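You operate a simulated robot arm through the tools that you are given. There is no shell and no other tool.

Carry out the task below with a simulated robot arm. There is one attempt and no reset: what you move stays moved.

JOB
Soak rice in the cream bowl under two pumps of water.
Fine: first rice to the band from the grey jug, put back; the bowl stays under the pump spout. Set down upright: grey rice jug.

Only the result counts: the job must be done as asked and must still hold three seconds after the hand-in. Knocking over, shifting, dropping, spilling or breaking anything else fails it.

ROBOT AND FRAMES
A 6-joint arm with a two-finger parallel gripper, fixed in place. Base frame: the origin is at the foot of the arm, x ahead of it, y to its left, z up. Lengths are in m, angles in rad, forces in N, time in s.
With the tool pointing down near the work surface it reaches from about 0.14 to 0.84 m from the base axis. Its first joint turns from -2.897 to 2.897 rad. Payload 3.91 kg.
The tool frame sits at the grasp point between the pads (the TCP): z along the fingers, y along the line on which they close. The tips reach 0.03 m beyond it. Largest opening 0.11 m; finger width 0.02, thickness 0.01; the body of the gripper, 0.048 by 0.112 m, starts 0.055 m behind the TCP.
Orientation is that of the tool frame in the base frame, as [roll, pitch, yaw] about the fixed x, y, z axes, in that order (R = Rz(yaw) Ry(pitch) Rx(roll)). With the fingers straight down and closing along the base's y, the tool's x points along the base's -x, its y along +y and its z along -z.

CONTROLS
- The arm moves only by the tool jog_arm. Its argument "steps" is a list of rows, each a list of 6 numbers: the shift along the base's x, y, z in mm, then the turn, a rotation vector about the base's x, y, z in rad. In form: [[dx, dy, dz, ax, ay, az], ...]. A call has 1 to 20 rows; each row is the pose to reach, as a shift and turn from the pose commanded when the call began. "fingers" is the finger opening in mm, from 0 to 110, set as the call begins (left out, the last holds). A row lasts 0.2 s, in which the tool goes at most 0.05 m and 0.15 rad; a call with a longer step from one row to the next is refused whole, and so is a gripper value outside its range. A pose out of reach is approached as far as the arm can. The call stops where the force on the tool passes 90 N (or 10 N more than at its start, if that is more) or the arm is blocked; 0.2 s more then pass. The fingers move at their own pace (about 0.108 m/s each) and stop on an object; they squeeze with about 31 N. The grip force told is the motor's: it shows also when the fingers shut on nothing. Time passes only in rows, and 0.2 s behind the last, so rows that repeat a pose let the fingers close. The reply holds the time, the measured pose of the TCP, the force on the tool along the base axes, the opening and the grip force, in the units named above and with some noise, with the torque about the TCP (base axes, N m) and any sound that the robot's microphone picked up, and new pictures: "views" is both (left out), scene, wrist or none.
- Cameras (640 x 400 px; columns grow to the right, rows downward): "scene" is fixed at [0.0508, 0.5009, 1.5252]; the picture's right is [-0.75, -0.66, 0.00], its down [-0.27, 0.30, -0.91] and it looks along [0.61, -0.68, -0.41] (base axes); focal length 327 px, centre (320, 200). "wrist" rides on the gripper at [0.077, 0.007, -0.114] in the tool frame; the picture's right is [-0.09, 1.00, 0.00], its down [-0.80, -0.07, -0.59] and it looks along [-0.59, -0.05, 0.80] (tool axes); focal length 270 px, centre (320, 200). There is no depth. A picture from a camera that has moved, and an enlarged one, comes with that camera's place and axes in the base frame and with its lens.
- move_column(by): slides the trunk up (or, below 0, down) by that many m; the arm rides with it, the base frame stays. It gives what a move gives, with no picture.
- zoom(camera, box): a new picture of the part [left, top, right, bottom] of that camera's present view, enlarged. No time passes.
- job_done(): hands the job in; it is judged then, once.

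Nothing tells you positions but the pictures and the camera data. Unless the task says otherwise, let go and move clear before handing in.

The tools are called after ">>>" as name(argument=value, ...) on one line, values as JSON. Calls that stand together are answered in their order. jog_arm: Moves the arm, as the interface text tells. Its arguments: {"type":"object","properties":{"steps":{"type":"array","items":{"type":"array","items":{"type":"number"}}},"fingers":{"type":"number"},"views":{"type":"string","enum":["both","scene","wrist","none"]}},"required":["steps"]} The other tools are called the same way: move_column (by) slides the trunk up or down; zoom (camera, box) takes an enlarged picture of a part of a camera's view; job_done () hands the job in.

At the start:

```text
time_s: 0.0
tool_pos: [0.3089, -0.1831, 1.367]
ee_rot: [-3.141, -0.002, 3.142]
wrist_force: [0.6, 0.1, -0.8]
moment: [0.03, -0.03, -0.01]
opening: 0.1099
finger_force: 0.0
trunk travel left (down, up): [-0.475, 0.065]
```

scene: 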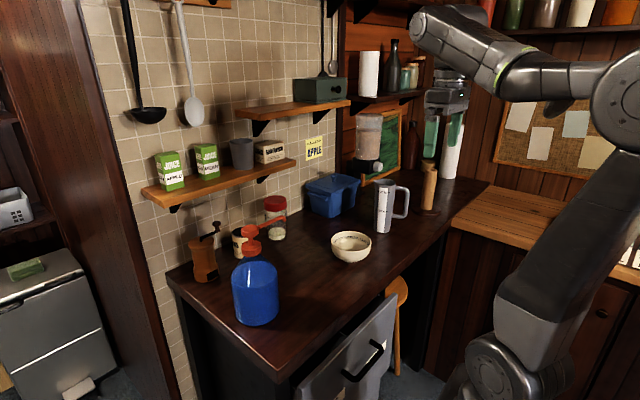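
wrist: 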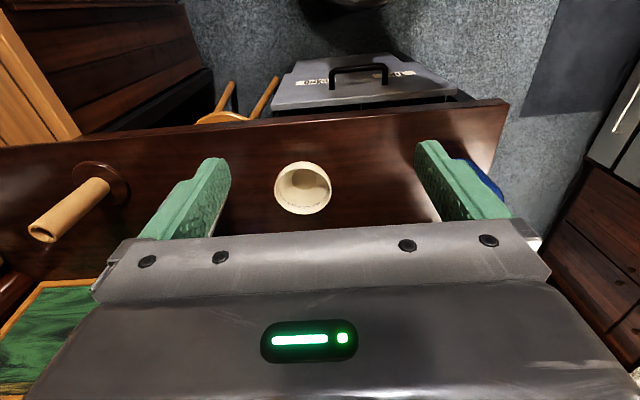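

I see a counter with a cream bowl, a grey jug with a handle, a blue bottle with a red pump, and other kitchen items. I will zoom in to locate them before moving.

>>> zoom(camera="scene", box=[300, 150, 460, 280])

>>> zoom(camera="scene", box=[170, 180, 330, 340])

>>> zoom(camera="wrist", box=[200, 120, 540, 260])

>>> zoom(camera="scene", box=[330, 30, 500, 200])

```text
3.08 times, centred on (380, 215) of scene
camera zoom: at [0.0508, 0.5009, 1.5252], right [-0.75, -0.66, 0.0], down [-0.27, 0.3, -0.91], along [0.61, -0.68, -0.41], focal length 1005 px, centre (135, 154)
```

zoom: 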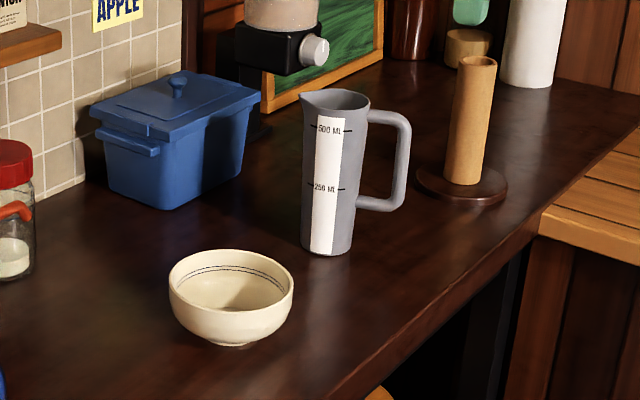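

```text
2.50 times, centred on (250, 260) of scene
camera zoom: at [0.0508, 0.5009, 1.5252], right [-0.75, -0.66, 0.0], down [-0.27, 0.3, -0.91], along [0.61, -0.68, -0.41], focal length 817 px, centre (495, 50)
```

zoom: 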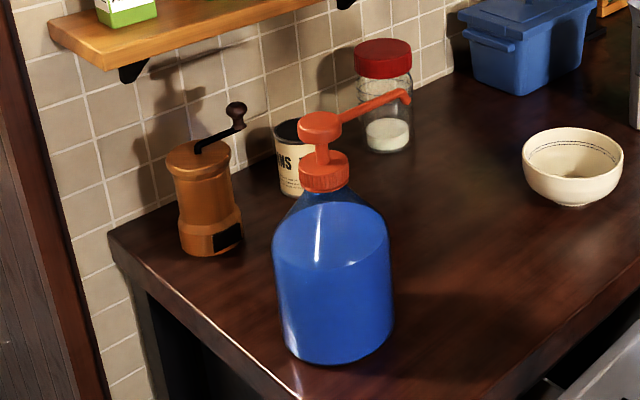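

```text
1.88 times, centred on (370, 190) of wrist
camera zoom: at [0.2311, -0.1756, 1.4812], right [0.09, 1.0, 0.0], down [0.8, -0.07, 0.59], along [0.59, -0.05, -0.8], focal length 509 px, centre (226, 219)
```

zoom: 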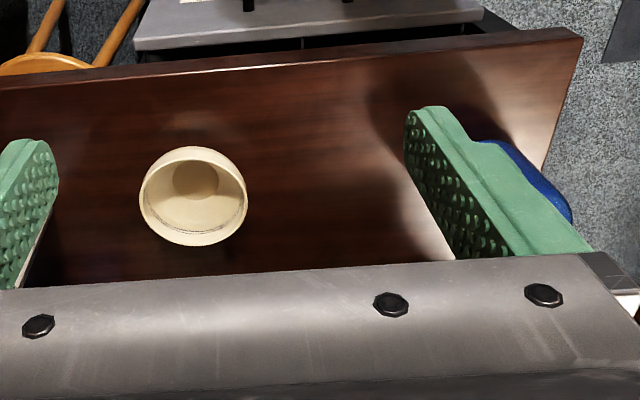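

```text
2.35 times, centred on (415, 115) of scene
camera zoom: at [0.0508, 0.5009, 1.5252], right [-0.75, -0.66, 0.0], down [-0.27, 0.3, -0.91], along [0.61, -0.68, -0.41], focal length 769 px, centre (96, 400)
```

zoom: 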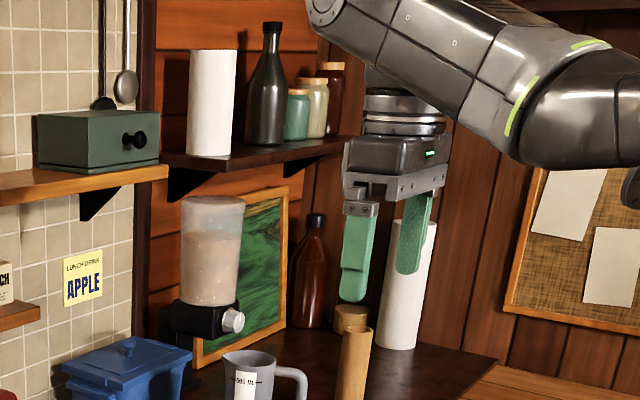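

The cream bowl sits near (0.58, -0.24), the grey jug near (0.60, -0.48), and the blue pump bottle near (0.62, 0.11) with its spout pointing toward -y. The bowl is not under the spout yet. I'll move the wrist camera over the jug and bowl to check the contents and measure.

>>> jog_arm(steps=[[18, -40, -7, 0, 0, 0], [36, -80, -14, 0, 0, 0], [54, -120, -21, 0, 0, 0], [72, -160, -28, 0, 0, 0], [90, -200, -35, 0, 0, 0], [108, -240, -42, 0, 0, 0], [128, -284, -50, 0, 0, 0], [128, -284, -50, 0, 0, 0]])

```text
time_s: 1.8
tool_pos: [0.4366, -0.4666, 1.3168]
ee_rot: [3.142, -0.001, 3.141]
wrist_force: [-0.4, 0.3, 0.1]
moment: [-0.03, 0.03, -0.01]
opening: 0.1101
finger_force: 0.1
trunk travel left (down, up): [-0.475, 0.065]
camera wrist: at [0.3592, -0.4593, 1.4319], right [0.09, 1.0, 0.0], down [0.8, -0.07, 0.59], along [0.59, -0.05, -0.8], focal length 270 px, centre (320, 200)
```

scene: 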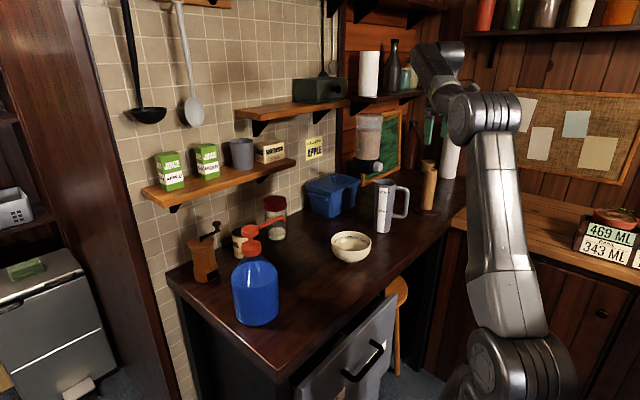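
wrist: 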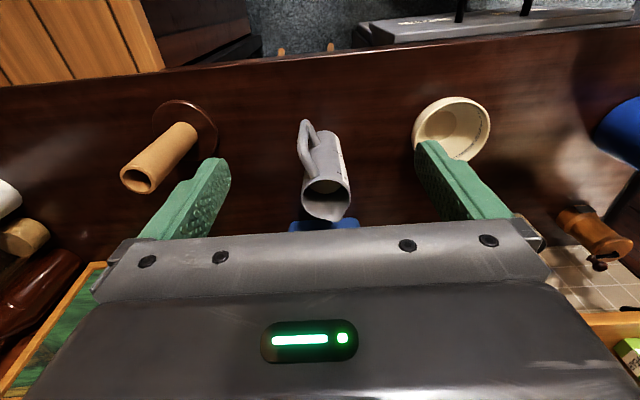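

The wrist camera now sees the jug from above, and a labelled rack has appeared on the right of the scene. I'll zoom in on both.

>>> zoom(camera="wrist", box=[240, 90, 400, 230])

>>> zoom(camera="scene", box=[560, 190, 640, 280])

>>> zoom(camera="wrist", box=[400, 80, 520, 180])

>>> zoom(camera="scene", box=[340, 80, 480, 180])

```text
2.86 times, centred on (320, 160) of wrist
camera zoom: at [0.3592, -0.4593, 1.4319], right [0.09, 1.0, 0.0], down [0.8, -0.07, 0.59], along [0.59, -0.05, -0.8], focal length 772 px, centre (320, 314)
```

zoom: 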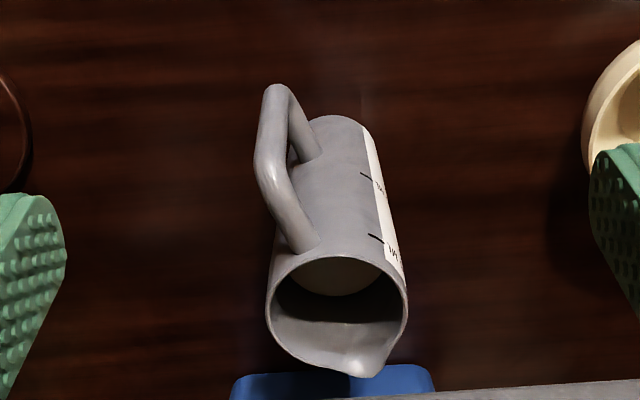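

```text
4.44 times, centred on (600, 235) of scene
camera zoom: at [0.0508, 0.5009, 1.5252], right [-0.75, -0.66, 0.0], down [-0.27, 0.3, -0.91], along [0.61, -0.68, -0.41], focal length 1452 px, centre (-924, 44)
```

zoom: 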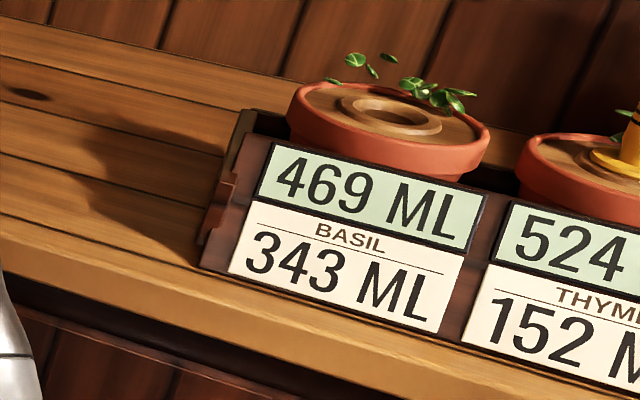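

```text
4.00 times, centred on (460, 130) of wrist
camera zoom: at [0.3592, -0.4593, 1.4319], right [0.09, 1.0, 0.0], down [0.8, -0.07, 0.59], along [0.59, -0.05, -0.8], focal length 1081 px, centre (-240, 480)
```

zoom: 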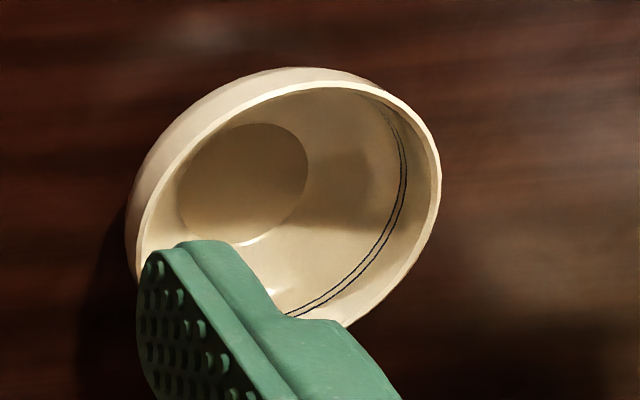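

```text
4.00 times, centred on (410, 130) of scene
camera zoom: at [0.0508, 0.5009, 1.5252], right [-0.75, -0.66, 0.0], down [-0.27, 0.3, -0.91], along [0.61, -0.68, -0.41], focal length 1307 px, centre (-40, 480)
```

zoom: 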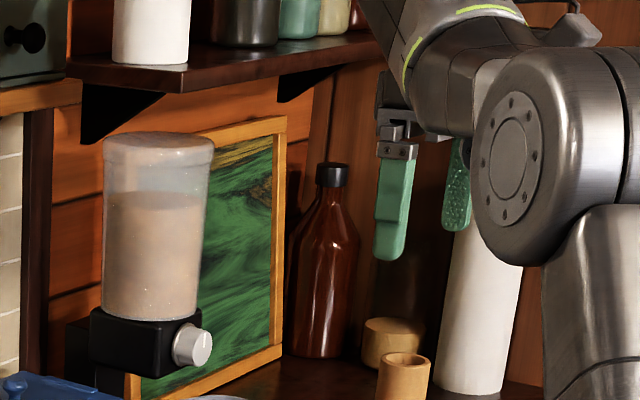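

The jug holds a pale rice surface at roughly two thirds height, its lip points away from the handle, and the bowl has a double-line band just under the rim. Next I'll view the pump bottle from above to find the spout tip.

>>> jog_arm(steps=[[0, 43, 7, 0, 0, 0], [0, 86, 14, 0, 0, 0], [0, 129, 21, 0, 0, 0], [0, 172, 28, 0, 0, 0], [0, 215, 35, 0, 0, 0], [0, 258, 42, 0, 0, 0], [0, 301, 49, 0, 0, 0], [0, 344, 56, 0, 0, 0], [0, 387, 63, 0, 0, 0], [0, 430, 70, 0, 0, 0], [0, 473, 77, 0, 0, 0], [3, 517, 83, 0, 0, 0], [3, 517, 83, 0, 0, 0]])

```text
time_s: 4.6
tool_pos: [0.439, 0.0508, 1.3957]
ee_rot: [3.141, 0.005, -3.141]
wrist_force: [-0.6, 0.4, 0.5]
moment: [0.01, -0.01, -0.01]
opening: 0.1098
finger_force: 0.0
out of reach, approached as far as the arm can: row 12, 13
trunk travel left (down, up): [-0.475, 0.065]
camera wrist: at [0.3613, 0.0572, 1.5111], right [0.09, 1.0, 0.0], down [0.8, -0.07, 0.6], along [0.6, -0.05, -0.8], focal length 270 px, centre (320, 200)
```

scene: 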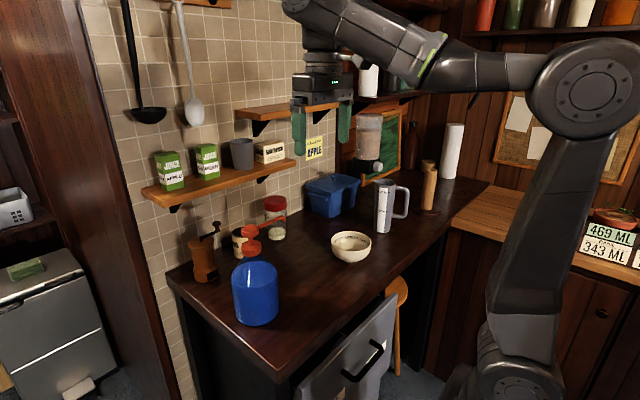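
wrist: 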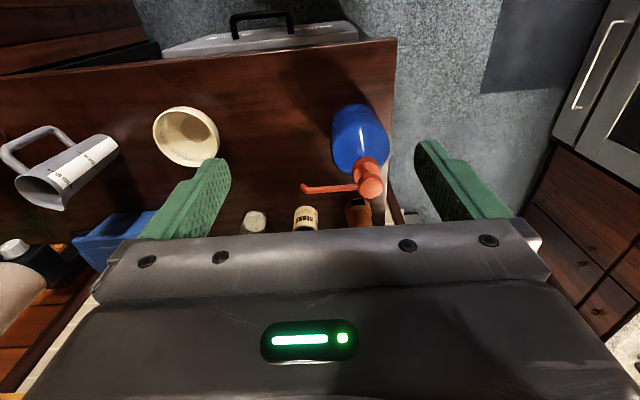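

The pump bottle is clear from above, with the spout pointing left in this picture (-y). I'll zoom in on it from both cameras to fix the spout tip position.

>>> zoom(camera="wrist", box=[280, 90, 420, 220])

>>> zoom(camera="scene", box=[215, 190, 315, 340])

>>> zoom(camera="wrist", box=[130, 90, 250, 180])

>>> zoom(camera="scene", box=[315, 220, 390, 270])

```text
3.08 times, centred on (350, 155) of wrist
camera zoom: at [0.3613, 0.0572, 1.5111], right [0.09, 1.0, 0.0], down [0.8, -0.07, 0.6], along [0.6, -0.05, -0.8], focal length 832 px, centre (228, 338)
```

zoom: 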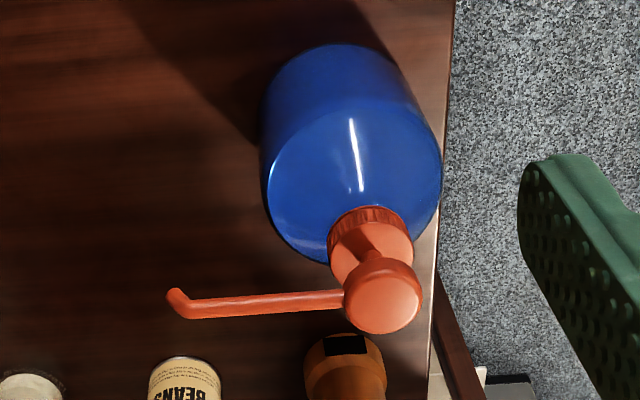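

```text
2.67 times, centred on (265, 265) of scene
camera zoom: at [0.0508, 0.5009, 1.5252], right [-0.75, -0.66, 0.0], down [-0.27, 0.3, -0.91], along [0.61, -0.68, -0.41], focal length 871 px, centre (467, 27)
```

zoom: 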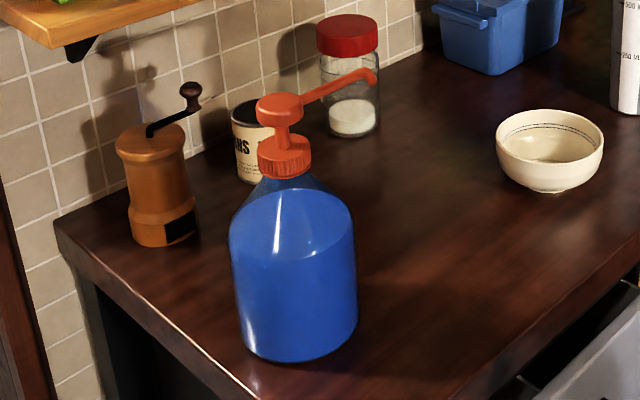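

```text
4.44 times, centred on (190, 135) of wrist
camera zoom: at [0.3613, 0.0572, 1.5111], right [0.09, 1.0, 0.0], down [0.8, -0.07, 0.6], along [0.6, -0.05, -0.8], focal length 1201 px, centre (898, 489)
```

zoom: 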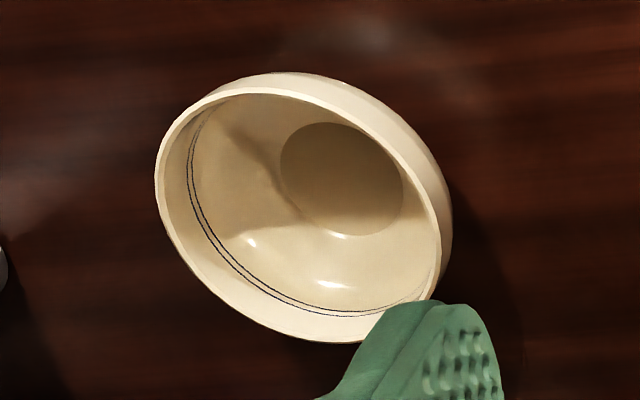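

```text
8.00 times, centred on (352, 245) of scene
camera zoom: at [0.0508, 0.5009, 1.5252], right [-0.75, -0.66, 0.0], down [-0.27, 0.3, -0.91], along [0.61, -0.68, -0.41], focal length 2614 px, centre (60, -160)
```

zoom: 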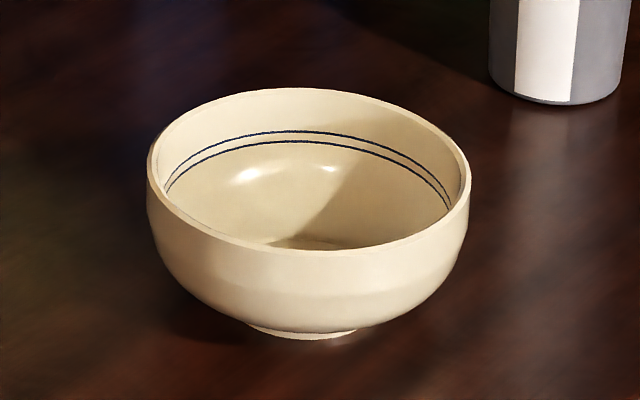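

The measurements put the spout tip near (0.610, 0.008, 1.145), the pump head near (0.612, 0.115, 1.157), and the bowl centre near (0.574, -0.24) with its rim at about z 0.98. I'll move above the bowl for a closer look before carrying it under the spout while it is still empty.

>>> jog_arm(steps=[[7, -33, -22, 0, 0, 0], [14, -66, -44, 0, 0, 0], [21, -99, -66, 0, 0, 0], [28, -132, -88, 0, 0, 0], [35, -165, -110, 0, 0, 0], [42, -198, -132, 0, 0, 0], [49, -231, -154, 0, 0, 0], [56, -264, -176, 0, 0, 0], [61, -300, -197, 0, 0, 0], [61, -300, -197, 0, 0, 0]])

```text
time_s: 6.8
tool_pos: [0.5, -0.2502, 1.2005]
ee_rot: [3.141, -0.001, -3.141]
wrist_force: [-0.4, -0.1, -0.7]
moment: [0.04, 0.0, -0.01]
opening: 0.11
finger_force: 0.0
trunk travel left (down, up): [-0.475, 0.065]
camera wrist: at [0.4226, -0.243, 1.3148], right [0.09, 1.0, 0.0], down [0.8, -0.07, 0.59], along [0.59, -0.05, -0.8], focal length 270 px, centre (320, 200)
```

scene: 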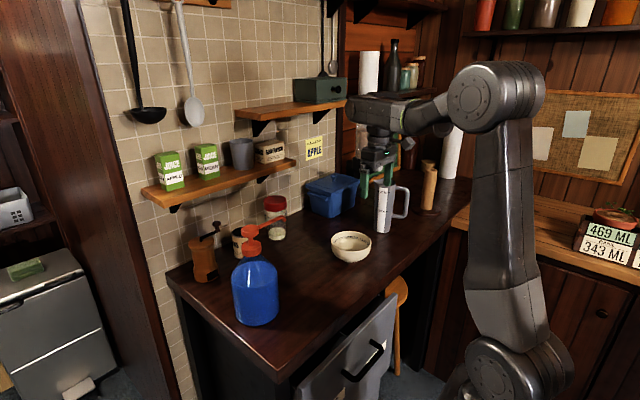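
wrist: 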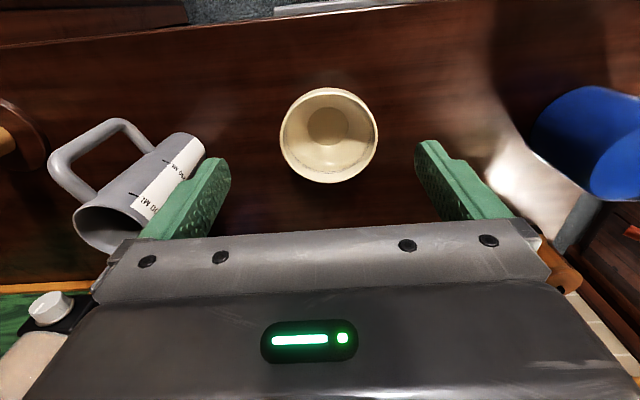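

>>> zoom(camera="wrist", box=[260, 70, 400, 200])

>>> zoom(camera="wrist", box=[30, 90, 230, 260])

```text
3.08 times, centred on (330, 135) of wrist
camera zoom: at [0.4226, -0.243, 1.3148], right [0.09, 1.0, 0.0], down [0.8, -0.07, 0.59], along [0.59, -0.05, -0.8], focal length 832 px, centre (289, 400)
```

zoom: 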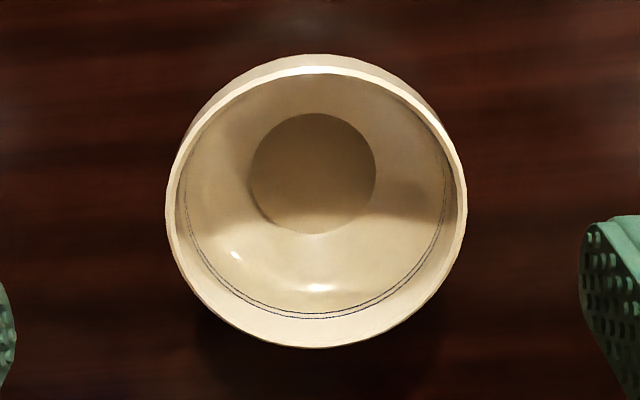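

```text
2.35 times, centred on (130, 175) of wrist
camera zoom: at [0.4226, -0.243, 1.3148], right [0.09, 1.0, 0.0], down [0.8, -0.07, 0.59], along [0.59, -0.05, -0.8], focal length 636 px, centre (767, 259)
```

zoom: 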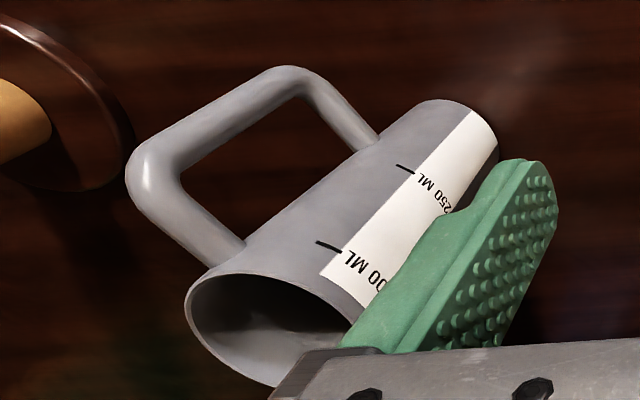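

The bowl centre refines to about (0.572, -0.243). I'll pinch its wall on the -y side with the tool tilted 0.2 rad to match the wall slope, starting from a pose above it.

>>> jog_arm(steps=[[15, -15, -27, 0.04, 0, 0], [30, -30, -54, 0.08, 0, 0], [45, -45, -81, 0.12, 0, 0], [60, -60, -108, 0.16, 0, 0], [72, -72, -132, 0.2, 0, 0], [72, -72, -132, 0.2, 0, 0]], fingers=50)

```text
time_s: 8.2
tool_pos: [0.5725, -0.3226, 1.0663]
ee_rot: [2.941, -0.002, -3.14]
wrist_force: [1.0, 0.0, 0.1]
moment: [0.0, 0.0, -0.02]
opening: 0.0501
finger_force: 0.1
trunk travel left (down, up): [-0.475, 0.065]
camera wrist: at [0.4949, -0.3377, 1.1807], right [0.09, 0.98, 0.2], down [0.8, -0.19, 0.57], along [0.59, 0.11, -0.8], focal length 270 px, centre (320, 200)
```

scene: 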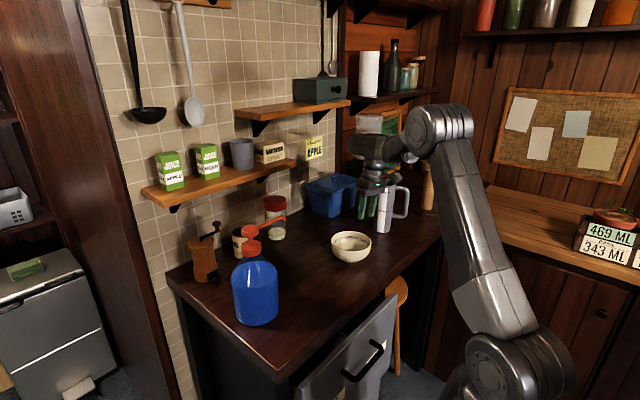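
wrist: 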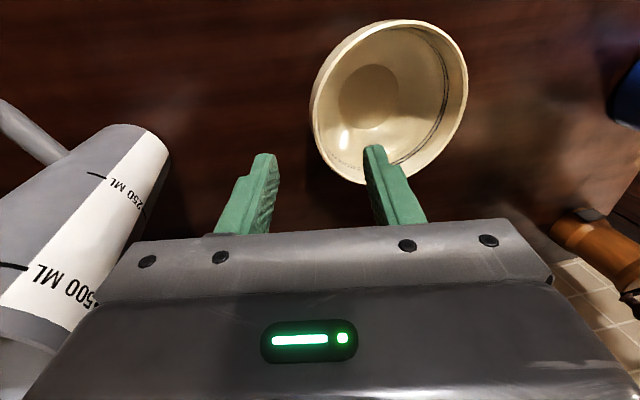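

The bowl wall lines up between the open fingers as predicted. I'll descend along the tool axis to straddle the rim.

>>> jog_arm(steps=[[0, 5, -25, 0, 0, 0], [0, 10, -49, 0, 0, 0], [0, 15, -73, 0, 0, 0], [0, 20, -96, 0, 0, 0], [0, 20, -96, 0, 0, 0]])

```text
time_s: 9.4
tool_pos: [0.5724, -0.3017, 0.9716]
ee_rot: [2.94, 0.0, -3.141]
wrist_force: [0.5, -0.4, -0.5]
moment: [0.02, 0.0, -0.01]
opening: 0.05
finger_force: 0.1
trunk travel left (down, up): [-0.475, 0.065]
camera wrist: at [0.4956, -0.318, 1.0851], right [0.09, 0.98, 0.2], down [0.8, -0.19, 0.57], along [0.59, 0.11, -0.8], focal length 270 px, centre (320, 200)
```

scene: 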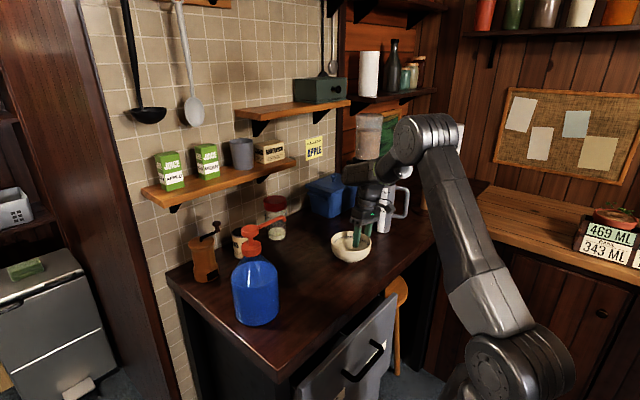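
wrist: 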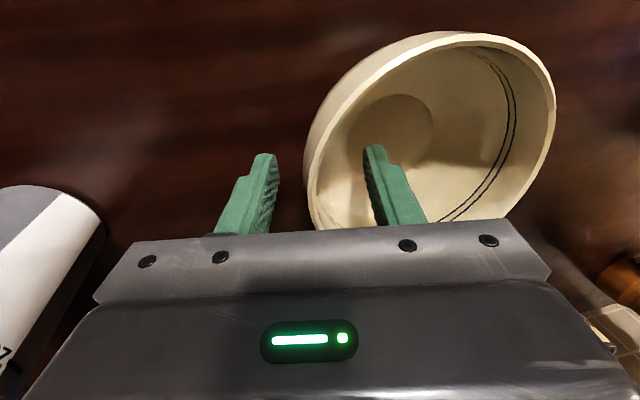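

The wall is between the fingers. I'll close them onto the wall.

>>> jog_arm(steps=[[0, 0, 0, 0, 0, 0], [0, 0, 0, 0, 0, 0], [0, 0, 0, 0, 0, 0]], fingers=0)

```text
time_s: 10.2
tool_pos: [0.5727, -0.3008, 0.9715]
ee_rot: [2.943, -0.001, -3.141]
wrist_force: [2.0, -0.5, 4.4]
moment: [0.24, 0.1, -0.12]
opening: 0.0197
finger_force: 30.9
trunk travel left (down, up): [-0.475, 0.065]
camera wrist: at [0.4956, -0.318, 1.0856], right [0.09, 0.98, 0.2], down [0.8, -0.19, 0.57], along [0.59, 0.11, -0.8], focal length 270 px, centre (320, 200)
```

scene: 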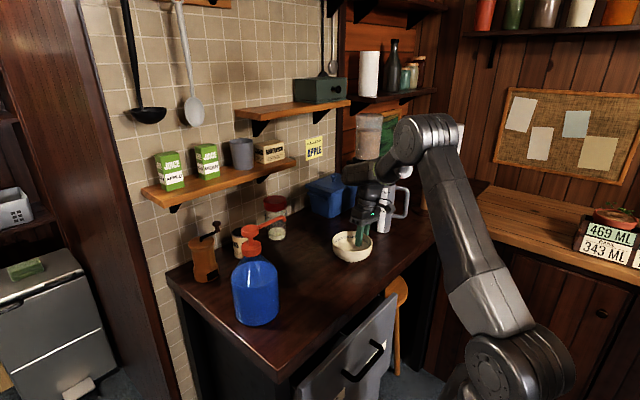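
wrist: 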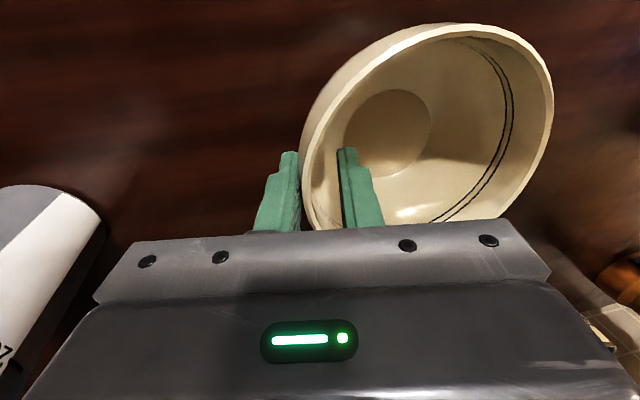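

The fingers stopped at about 20 mm, wider than the wall looks. I'll zoom in to check whether the bowl is held squarely or tilted.

>>> zoom(camera="scene", box=[315, 200, 410, 270])

>>> zoom(camera="wrist", box=[230, 130, 430, 240])

```text
5.71 times, centred on (362, 235) of scene
camera zoom: at [0.0508, 0.5009, 1.5252], right [-0.75, -0.66, 0.0], down [-0.27, 0.3, -0.91], along [0.61, -0.68, -0.41], focal length 1867 px, centre (77, 0)
```

zoom: 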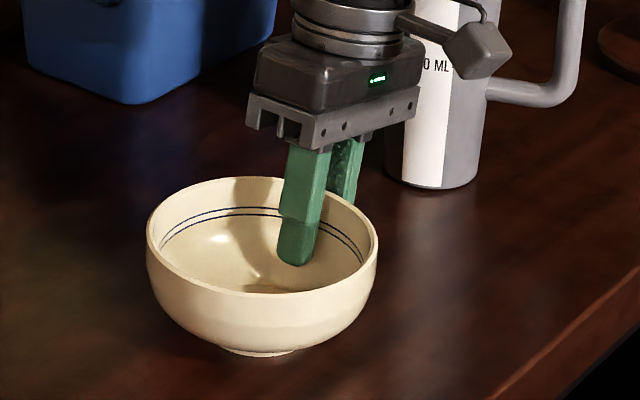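

```text
3.20 times, centred on (330, 185) of wrist
camera zoom: at [0.4956, -0.318, 1.0856], right [0.09, 0.98, 0.2], down [0.8, -0.19, 0.57], along [0.59, 0.11, -0.8], focal length 865 px, centre (288, 248)
```

zoom: 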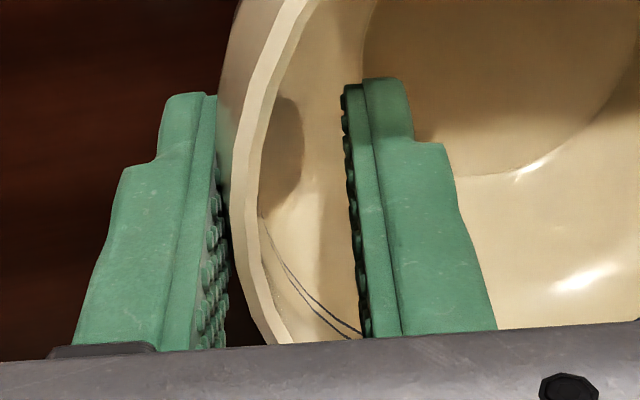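

The inner fingertip is bearing on the lower curve of the bowl, so the grip is too deep. I'll reopen, raise by 16 mm, and pinch only the near-vertical top of the wall.

>>> jog_arm(steps=[[0, 0, 0, 0, 0, 0], [0, 0, 0, 0, 0, 0], [0, -1, 16, 0, 0, 0], [0, -1, 16, 0, 0, 0]], fingers=40, views="wrist")

>>> zoom(camera="wrist", box=[230, 100, 430, 240])

```text
time_s: 11.2
tool_pos: [0.5729, -0.303, 0.9866]
ee_rot: [2.942, 0.0, 3.141]
wrist_force: [-0.4, -0.2, 0.1]
moment: [-0.04, -0.02, 0.05]
opening: 0.0402
finger_force: 0.0
trunk travel left (down, up): [-0.475, 0.065]
camera wrist: at [0.4951, -0.3189, 1.101], right [0.09, 0.98, 0.2], down [0.8, -0.19, 0.57], along [0.59, 0.11, -0.8], focal length 270 px, centre (320, 200)
```

wrist: 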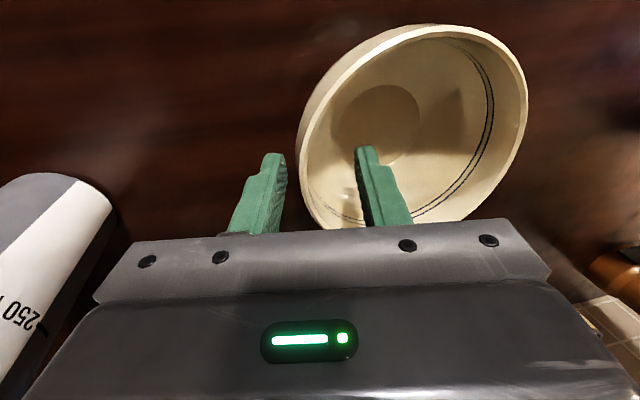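

```text
2.86 times, centred on (330, 170) of wrist
camera zoom: at [0.4951, -0.3189, 1.101], right [0.09, 0.98, 0.2], down [0.8, -0.19, 0.57], along [0.59, 0.11, -0.8], focal length 772 px, centre (291, 286)
```

zoom: 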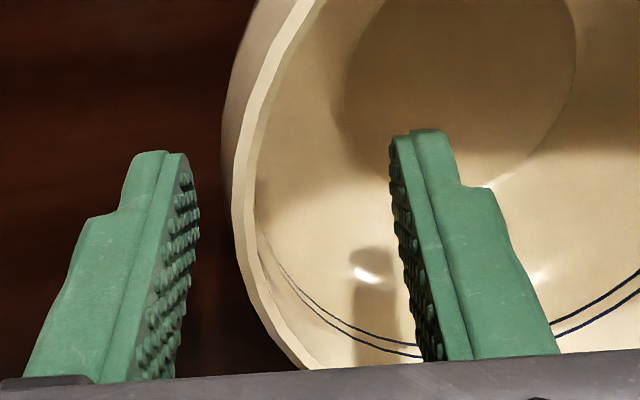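

>>> jog_arm(steps=[[0, 0, 0, 0, 0, 0], [0, 0, 0, 0, 0, 0], [0, 0, 0, 0, 0, 0]], fingers=0, views="wrist")

>>> zoom(camera="wrist", box=[230, 100, 430, 240])

>>> zoom(camera="scene", box=[315, 200, 410, 270])

```text
time_s: 12.0
tool_pos: [0.573, -0.3033, 0.9864]
ee_rot: [2.941, 0.0, 3.141]
wrist_force: [0.9, -0.4, -0.5]
moment: [0.03, -0.01, -0.07]
opening: 0.0146
finger_force: 31.1
trunk travel left (down, up): [-0.475, 0.065]
camera wrist: at [0.4954, -0.3188, 1.101], right [0.09, 0.98, 0.2], down [0.8, -0.19, 0.57], along [0.59, 0.11, -0.8], focal length 270 px, centre (320, 200)
```

wrist: 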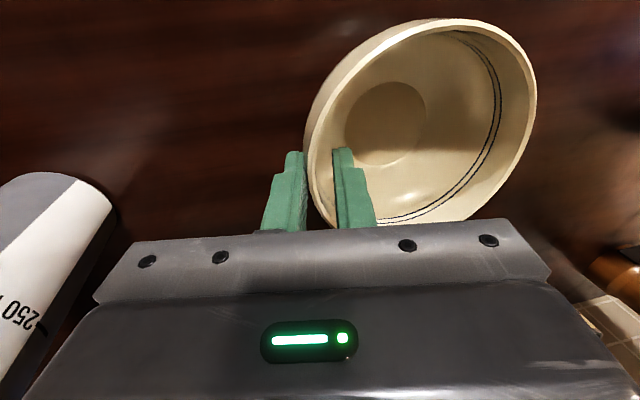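

```text
2.86 times, centred on (330, 170) of wrist
camera zoom: at [0.4954, -0.3188, 1.101], right [0.09, 0.98, 0.2], down [0.8, -0.19, 0.57], along [0.59, 0.11, -0.8], focal length 772 px, centre (291, 286)
```

zoom: 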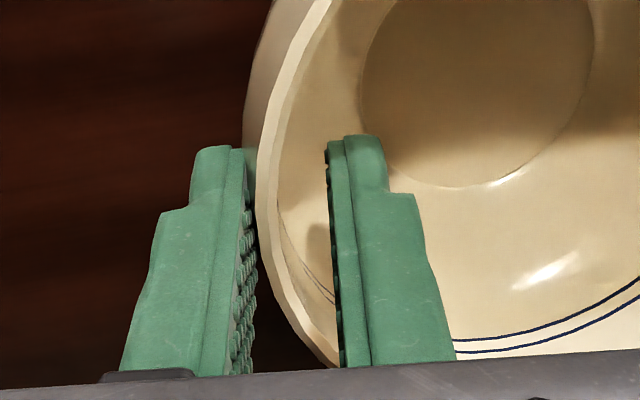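

```text
5.71 times, centred on (362, 235) of scene
camera zoom: at [0.0508, 0.5009, 1.5252], right [-0.75, -0.66, 0.0], down [-0.27, 0.3, -0.91], along [0.61, -0.68, -0.41], focal length 1867 px, centre (77, 0)
```

zoom: 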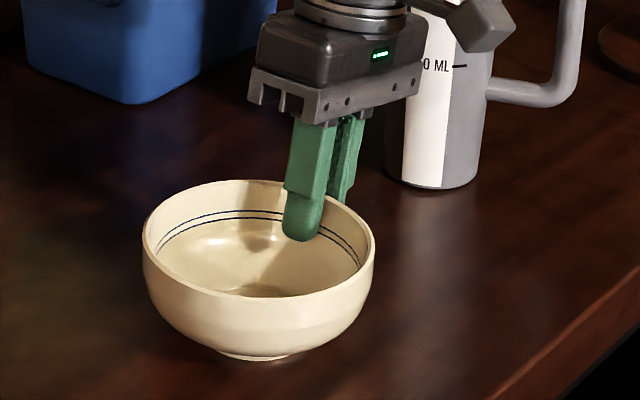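

The grip now reads 31 N with no sideways load. I'll try a small test lift.

>>> jog_arm(steps=[[0, 0, 4, 0, 0, 0], [0, 0, 8, 0, 0, 0], [0, 0, 12, 0, 0, 0], [0, 0, 12, 0, 0, 0]], views="wrist")

>>> zoom(camera="scene", box=[315, 200, 410, 270])

```text
time_s: 13.0
tool_pos: [0.5731, -0.3032, 0.999]
ee_rot: [2.943, 0.0, 3.141]
wrist_force: [0.0, 0.1, -1.9]
moment: [-0.05, 0.01, -0.04]
opening: 0.014
finger_force: 30.3
trunk travel left (down, up): [-0.475, 0.065]
camera wrist: at [0.4954, -0.319, 1.1129], right [0.09, 0.98, 0.2], down [0.8, -0.19, 0.57], along [0.59, 0.11, -0.8], focal length 270 px, centre (320, 200)
```

wrist: 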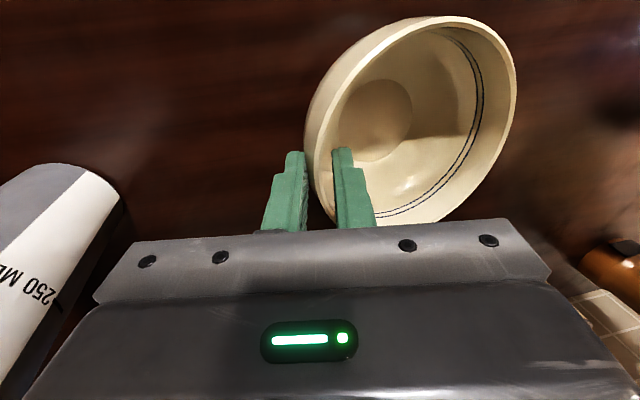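

```text
5.71 times, centred on (362, 235) of scene
camera zoom: at [0.0508, 0.5009, 1.5252], right [-0.75, -0.66, 0.0], down [-0.27, 0.3, -0.91], along [0.61, -0.68, -0.41], focal length 1867 px, centre (77, 0)
```

zoom: 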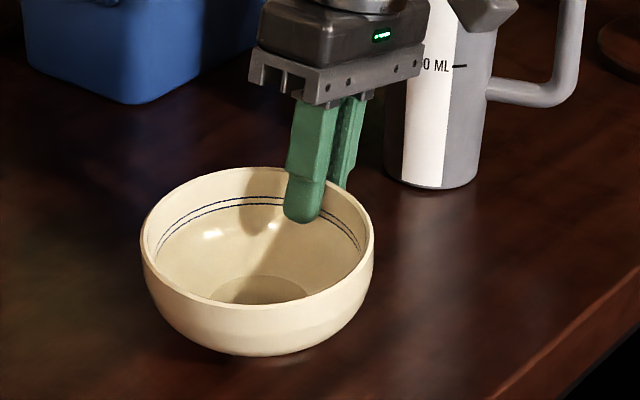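

The bowl is lifted but droops on the +y side. I'll lift it a little more and level it with a small extra roll.

>>> jog_arm(steps=[[0, 0, 6, 0.04, 0, 0], [0, 0, 12, 0.08, 0, 0], [0, 0, 18, 0.12, 0, 0], [0, 0, 18, 0.15, 0, 0], [0, 0, 18, 0.15, 0, 0]], views="both")

>>> zoom(camera="scene", box=[315, 200, 410, 270])

```text
time_s: 14.2
tool_pos: [0.5728, -0.3027, 1.0162]
ee_rot: [2.79, 0.0, 3.14]
wrist_force: [-0.7, 0.1, -1.7]
moment: [-0.16, 0.01, -0.01]
opening: 0.0136
finger_force: 30.7
trunk travel left (down, up): [-0.475, 0.065]
camera wrist: at [0.4955, -0.3356, 1.1271], right [0.09, 0.94, 0.34], down [0.8, -0.27, 0.53], along [0.59, 0.23, -0.77], focal length 270 px, centre (320, 200)
```

scene: 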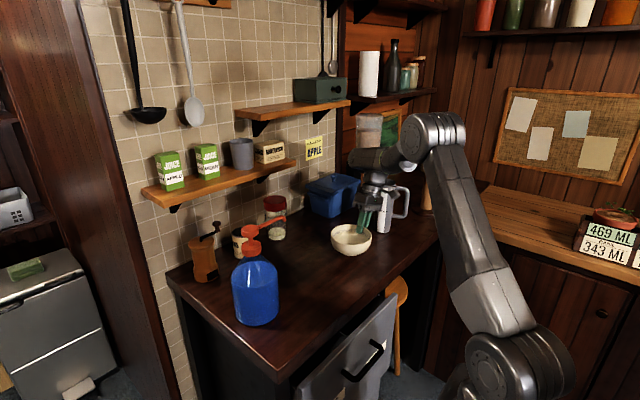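
wrist: 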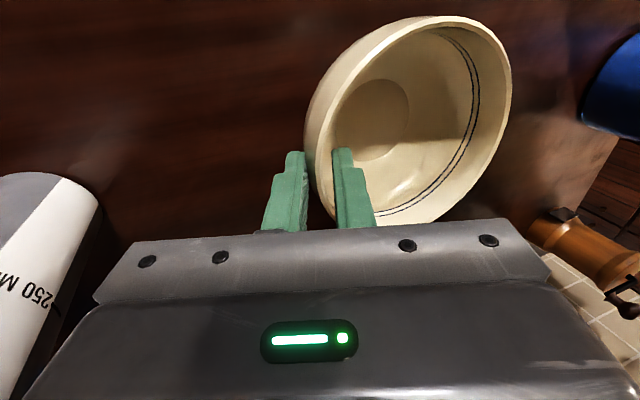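

```text
5.71 times, centred on (362, 235) of scene
camera zoom: at [0.0508, 0.5009, 1.5252], right [-0.75, -0.66, 0.0], down [-0.27, 0.3, -0.91], along [0.61, -0.68, -0.41], focal length 1867 px, centre (77, 0)
```

zoom: 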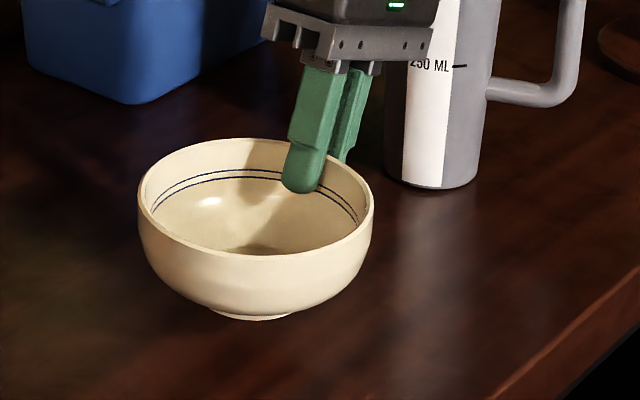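

The bowl now hangs level and weighs under 2 N. I'll carry it toward the spout and stop a little short to check the clearances.

>>> jog_arm(steps=[[4, 20, 0, 0, 0, 0], [9, 45, 0, 0, 0, 0], [14, 70, 0, 0, 0, 0], [19, 95, 0, 0, 0, 0], [24, 120, 0, 0, 0, 0], [29, 145, 0, 0, 0, 0], [34, 170, 0, 0, 0, 0], [37, 190, 0, 0, 0, 0], [37, 195, 0, 0, 0, 0], [37, 195, 0, 0, 0, 0]])

>>> zoom(camera="scene", box=[220, 190, 370, 330])

>>> zoom(camera="wrist", box=[280, 0, 640, 230])

```text
time_s: 16.4
tool_pos: [0.6094, -0.1071, 1.0172]
ee_rot: [2.79, 0.001, -3.14]
wrist_force: [0.2, -0.2, -2.5]
moment: [-0.18, -0.02, 0.01]
opening: 0.0139
finger_force: 31.7
trunk travel left (down, up): [-0.475, 0.065]
camera wrist: at [0.5322, -0.1402, 1.1272], right [0.09, 0.94, 0.34], down [0.8, -0.27, 0.53], along [0.59, 0.23, -0.77], focal length 270 px, centre (320, 200)
```

scene: 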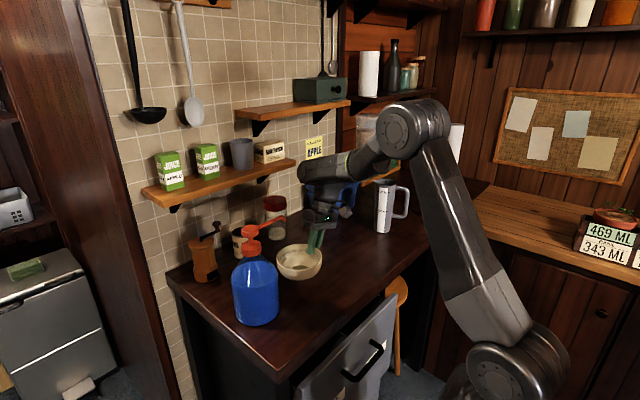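
wrist: 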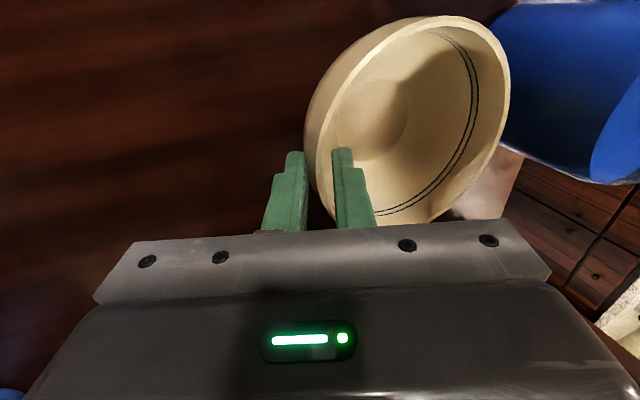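

```text
2.86 times, centred on (295, 260) of scene
camera zoom: at [0.0508, 0.5009, 1.5252], right [-0.75, -0.66, 0.0], down [-0.27, 0.3, -0.91], along [0.61, -0.68, -0.41], focal length 934 px, centre (391, 29)
```

zoom: 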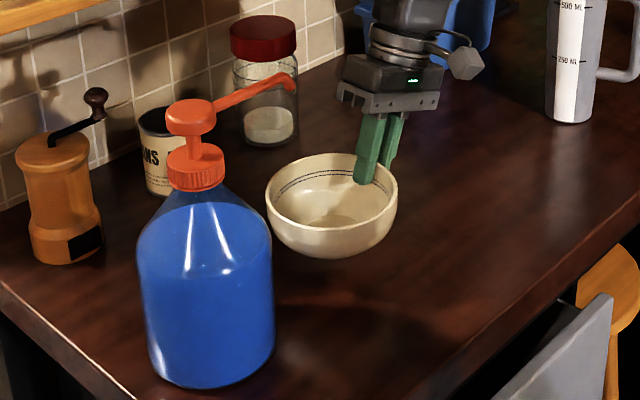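

```text
1.74 times, centred on (460, 115) of wrist
camera zoom: at [0.5322, -0.1402, 1.1272], right [0.09, 0.94, 0.34], down [0.8, -0.27, 0.53], along [0.59, 0.23, -0.77], focal length 470 px, centre (76, 348)
```

zoom: 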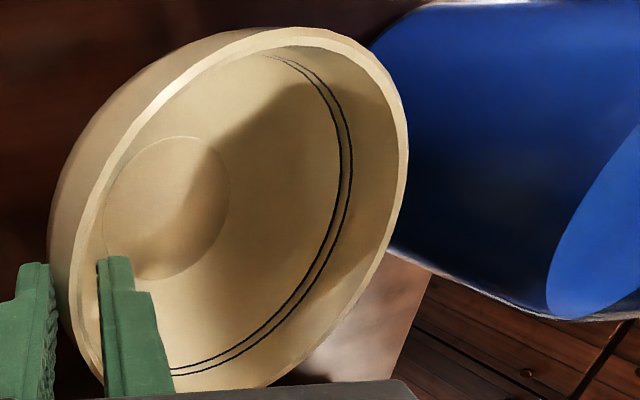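

The bowl is near (0.611, -0.042), with the bottle edge at y 0.055. I'll move it 17 mm closer so the spout tip is well inside the rim, then lower most of the way.

>>> jog_arm(steps=[[0, 6, 0, 0, 0, 0], [0, 12, 0, 0, 0, 0], [0, 17, -4, 0, 0, 0], [0, 17, -10, 0, 0, 0], [0, 17, -16, 0, 0, 0], [0, 17, -20, 0, 0, 0], [0, 17, -20, 0, 0, 0]])

>>> zoom(camera="scene", box=[240, 190, 340, 300])

```text
time_s: 18.0
tool_pos: [0.6095, -0.0922, 0.9968]
ee_rot: [2.791, 0.0, -3.141]
wrist_force: [0.0, -0.9, -2.4]
moment: [-0.18, -0.02, 0.01]
opening: 0.0136
finger_force: 30.6
trunk travel left (down, up): [-0.475, 0.065]
camera wrist: at [0.5319, -0.124, 1.1073], right [0.09, 0.94, 0.34], down [0.8, -0.27, 0.53], along [0.59, 0.23, -0.77], focal length 270 px, centre (320, 200)
```

scene: 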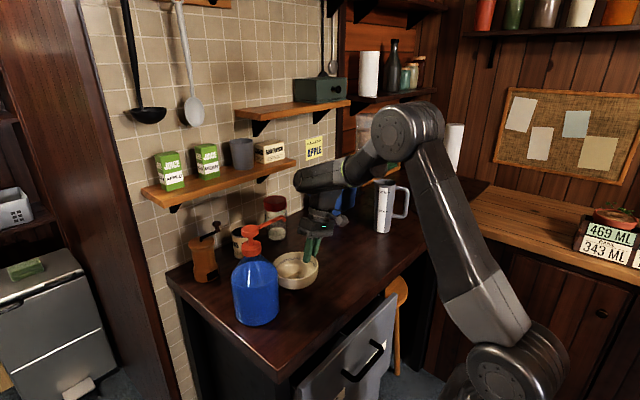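
wrist: 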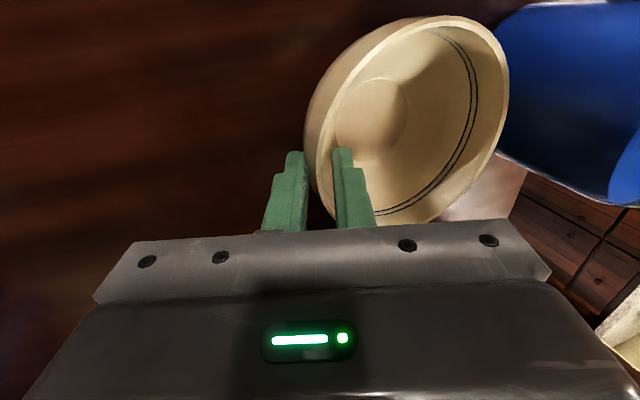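

```text
3.64 times, centred on (290, 245) of scene
camera zoom: at [0.0508, 0.5009, 1.5252], right [-0.75, -0.66, 0.0], down [-0.27, 0.3, -0.91], along [0.61, -0.68, -0.41], focal length 1188 px, centre (429, 36)
```

zoom: 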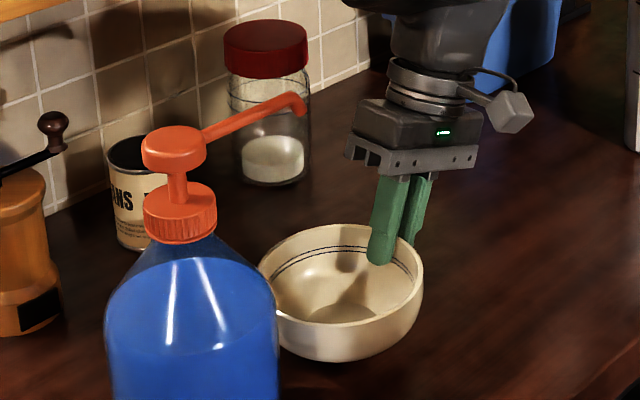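

The bowl is still off the counter and clear of the bottle. I'll lower it in small steps, watching the vertical force for contact.

>>> jog_arm(steps=[[0, 0, -3, 0, 0, 0], [0, 0, -6, 0, 0, 0]], views="none")

>>> jog_arm(steps=[[0, 0, -3, 0, 0, 0]], views="none")

>>> jog_arm(steps=[[0, 0, -3, 0, 0, 0]], views="scene")

>>> zoom(camera="scene", box=[240, 190, 340, 300])

```text
time_s: 18.6
tool_pos: [0.6095, -0.0907, 0.9911]
ee_rot: [2.791, 0.0, -3.141]
wrist_force: [-0.2, -0.4, -2.7]
moment: [-0.18, -0.02, 0.0]
opening: 0.0137
finger_force: 30.9
trunk travel left (down, up): [-0.475, 0.065]
```

```text
time_s: 19.0
tool_pos: [0.6095, -0.0911, 0.9896]
ee_rot: [2.793, 0.002, -3.141]
wrist_force: [0.7, -1.0, 2.5]
moment: [0.19, 0.04, -0.03]
opening: 0.0138
finger_force: 31.3
trunk travel left (down, up): [-0.475, 0.065]
```

```text
time_s: 19.4
tool_pos: [0.6098, -0.0917, 0.9861]
ee_rot: [2.793, 0.005, 3.141]
wrist_force: [2.4, -4.8, 11.0]
moment: [0.18, 0.15, -0.03]
opening: 0.0136
finger_force: 30.9
trunk travel left (down, up): [-0.475, 0.065]
```

scene: 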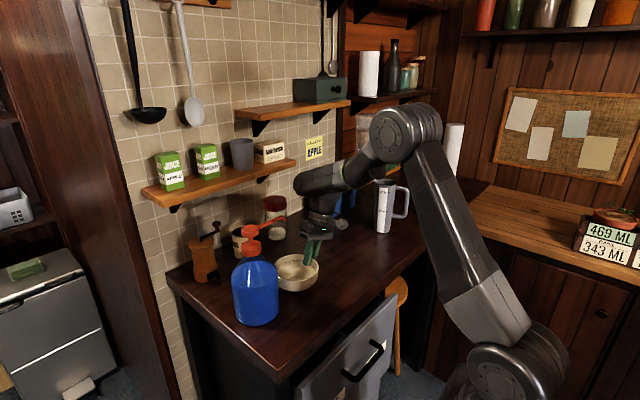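

```text
3.64 times, centred on (290, 245) of scene
camera zoom: at [0.0508, 0.5009, 1.5252], right [-0.75, -0.66, 0.0], down [-0.27, 0.3, -0.91], along [0.61, -0.68, -0.41], focal length 1188 px, centre (429, 36)
```

zoom: 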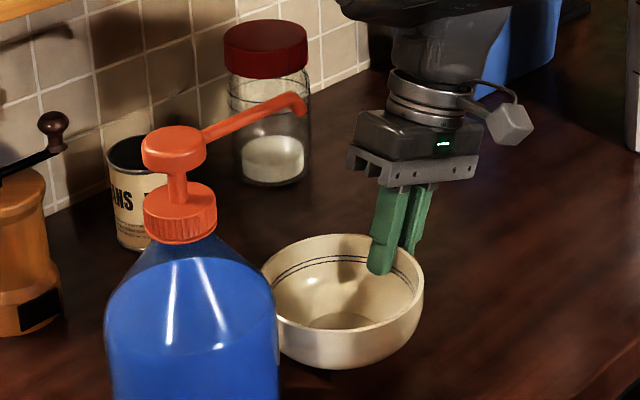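

The bowl is on the counter near (0.605, -0.022), about 13 mm clear of the bottle and with the spout tip over its interior. I'll release and back off along the tool axis.

>>> jog_arm(steps=[[0, 0, 2, 0, 0, 0], [0, 0, 2, 0, 0, 0], [0, 0, 2, 0, 0, 0], [0, -8, 25, 0, 0, 0], [0, -17, 50, 0, 0, 0], [0, -34, 95, 0, 0, 0], [0, -50, 140, 0, 0, 0], [-40, -60, 165, 0, 0, 0], [-40, -60, 165, 0, 0, 0]], fingers=40)

>>> zoom(camera="scene", box=[240, 190, 340, 300])

```text
time_s: 21.4
tool_pos: [0.5688, -0.1515, 1.1486]
ee_rot: [2.792, 0.0, 3.14]
wrist_force: [0.5, 0.3, 0.0]
moment: [0.01, -0.02, -0.02]
opening: 0.0398
finger_force: 0.0
trunk travel left (down, up): [-0.475, 0.065]
camera wrist: at [0.4917, -0.1837, 1.2601], right [0.09, 0.94, 0.34], down [0.8, -0.27, 0.53], along [0.59, 0.23, -0.77], focal length 270 px, centre (320, 200)
```

scene: 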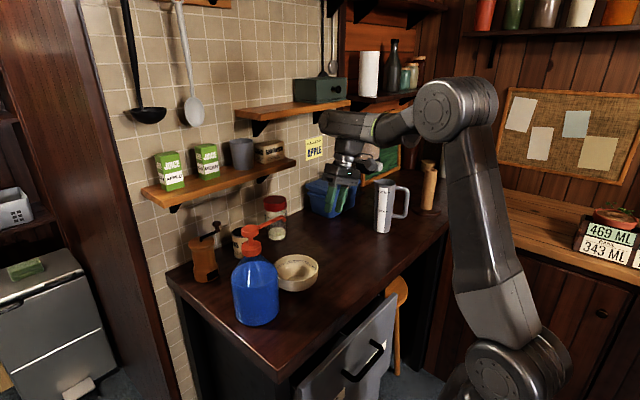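
wrist: 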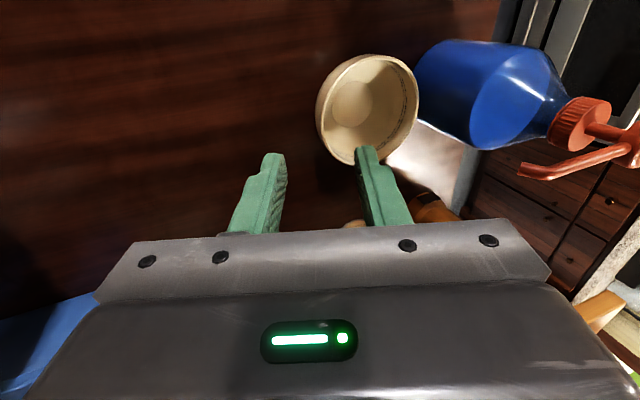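

```text
3.64 times, centred on (290, 245) of scene
camera zoom: at [0.0508, 0.5009, 1.5252], right [-0.75, -0.66, 0.0], down [-0.27, 0.3, -0.91], along [0.61, -0.68, -0.41], focal length 1188 px, centre (429, 36)
```

zoom: 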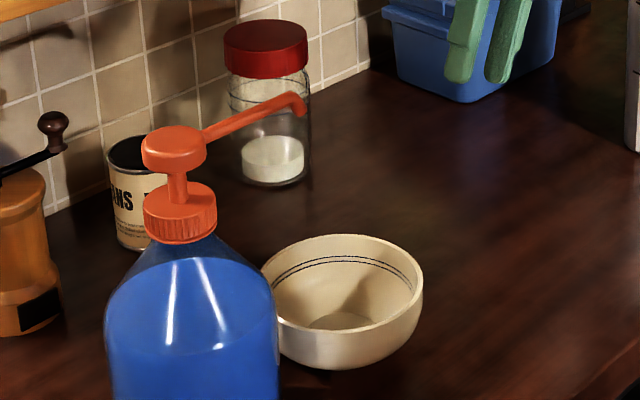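

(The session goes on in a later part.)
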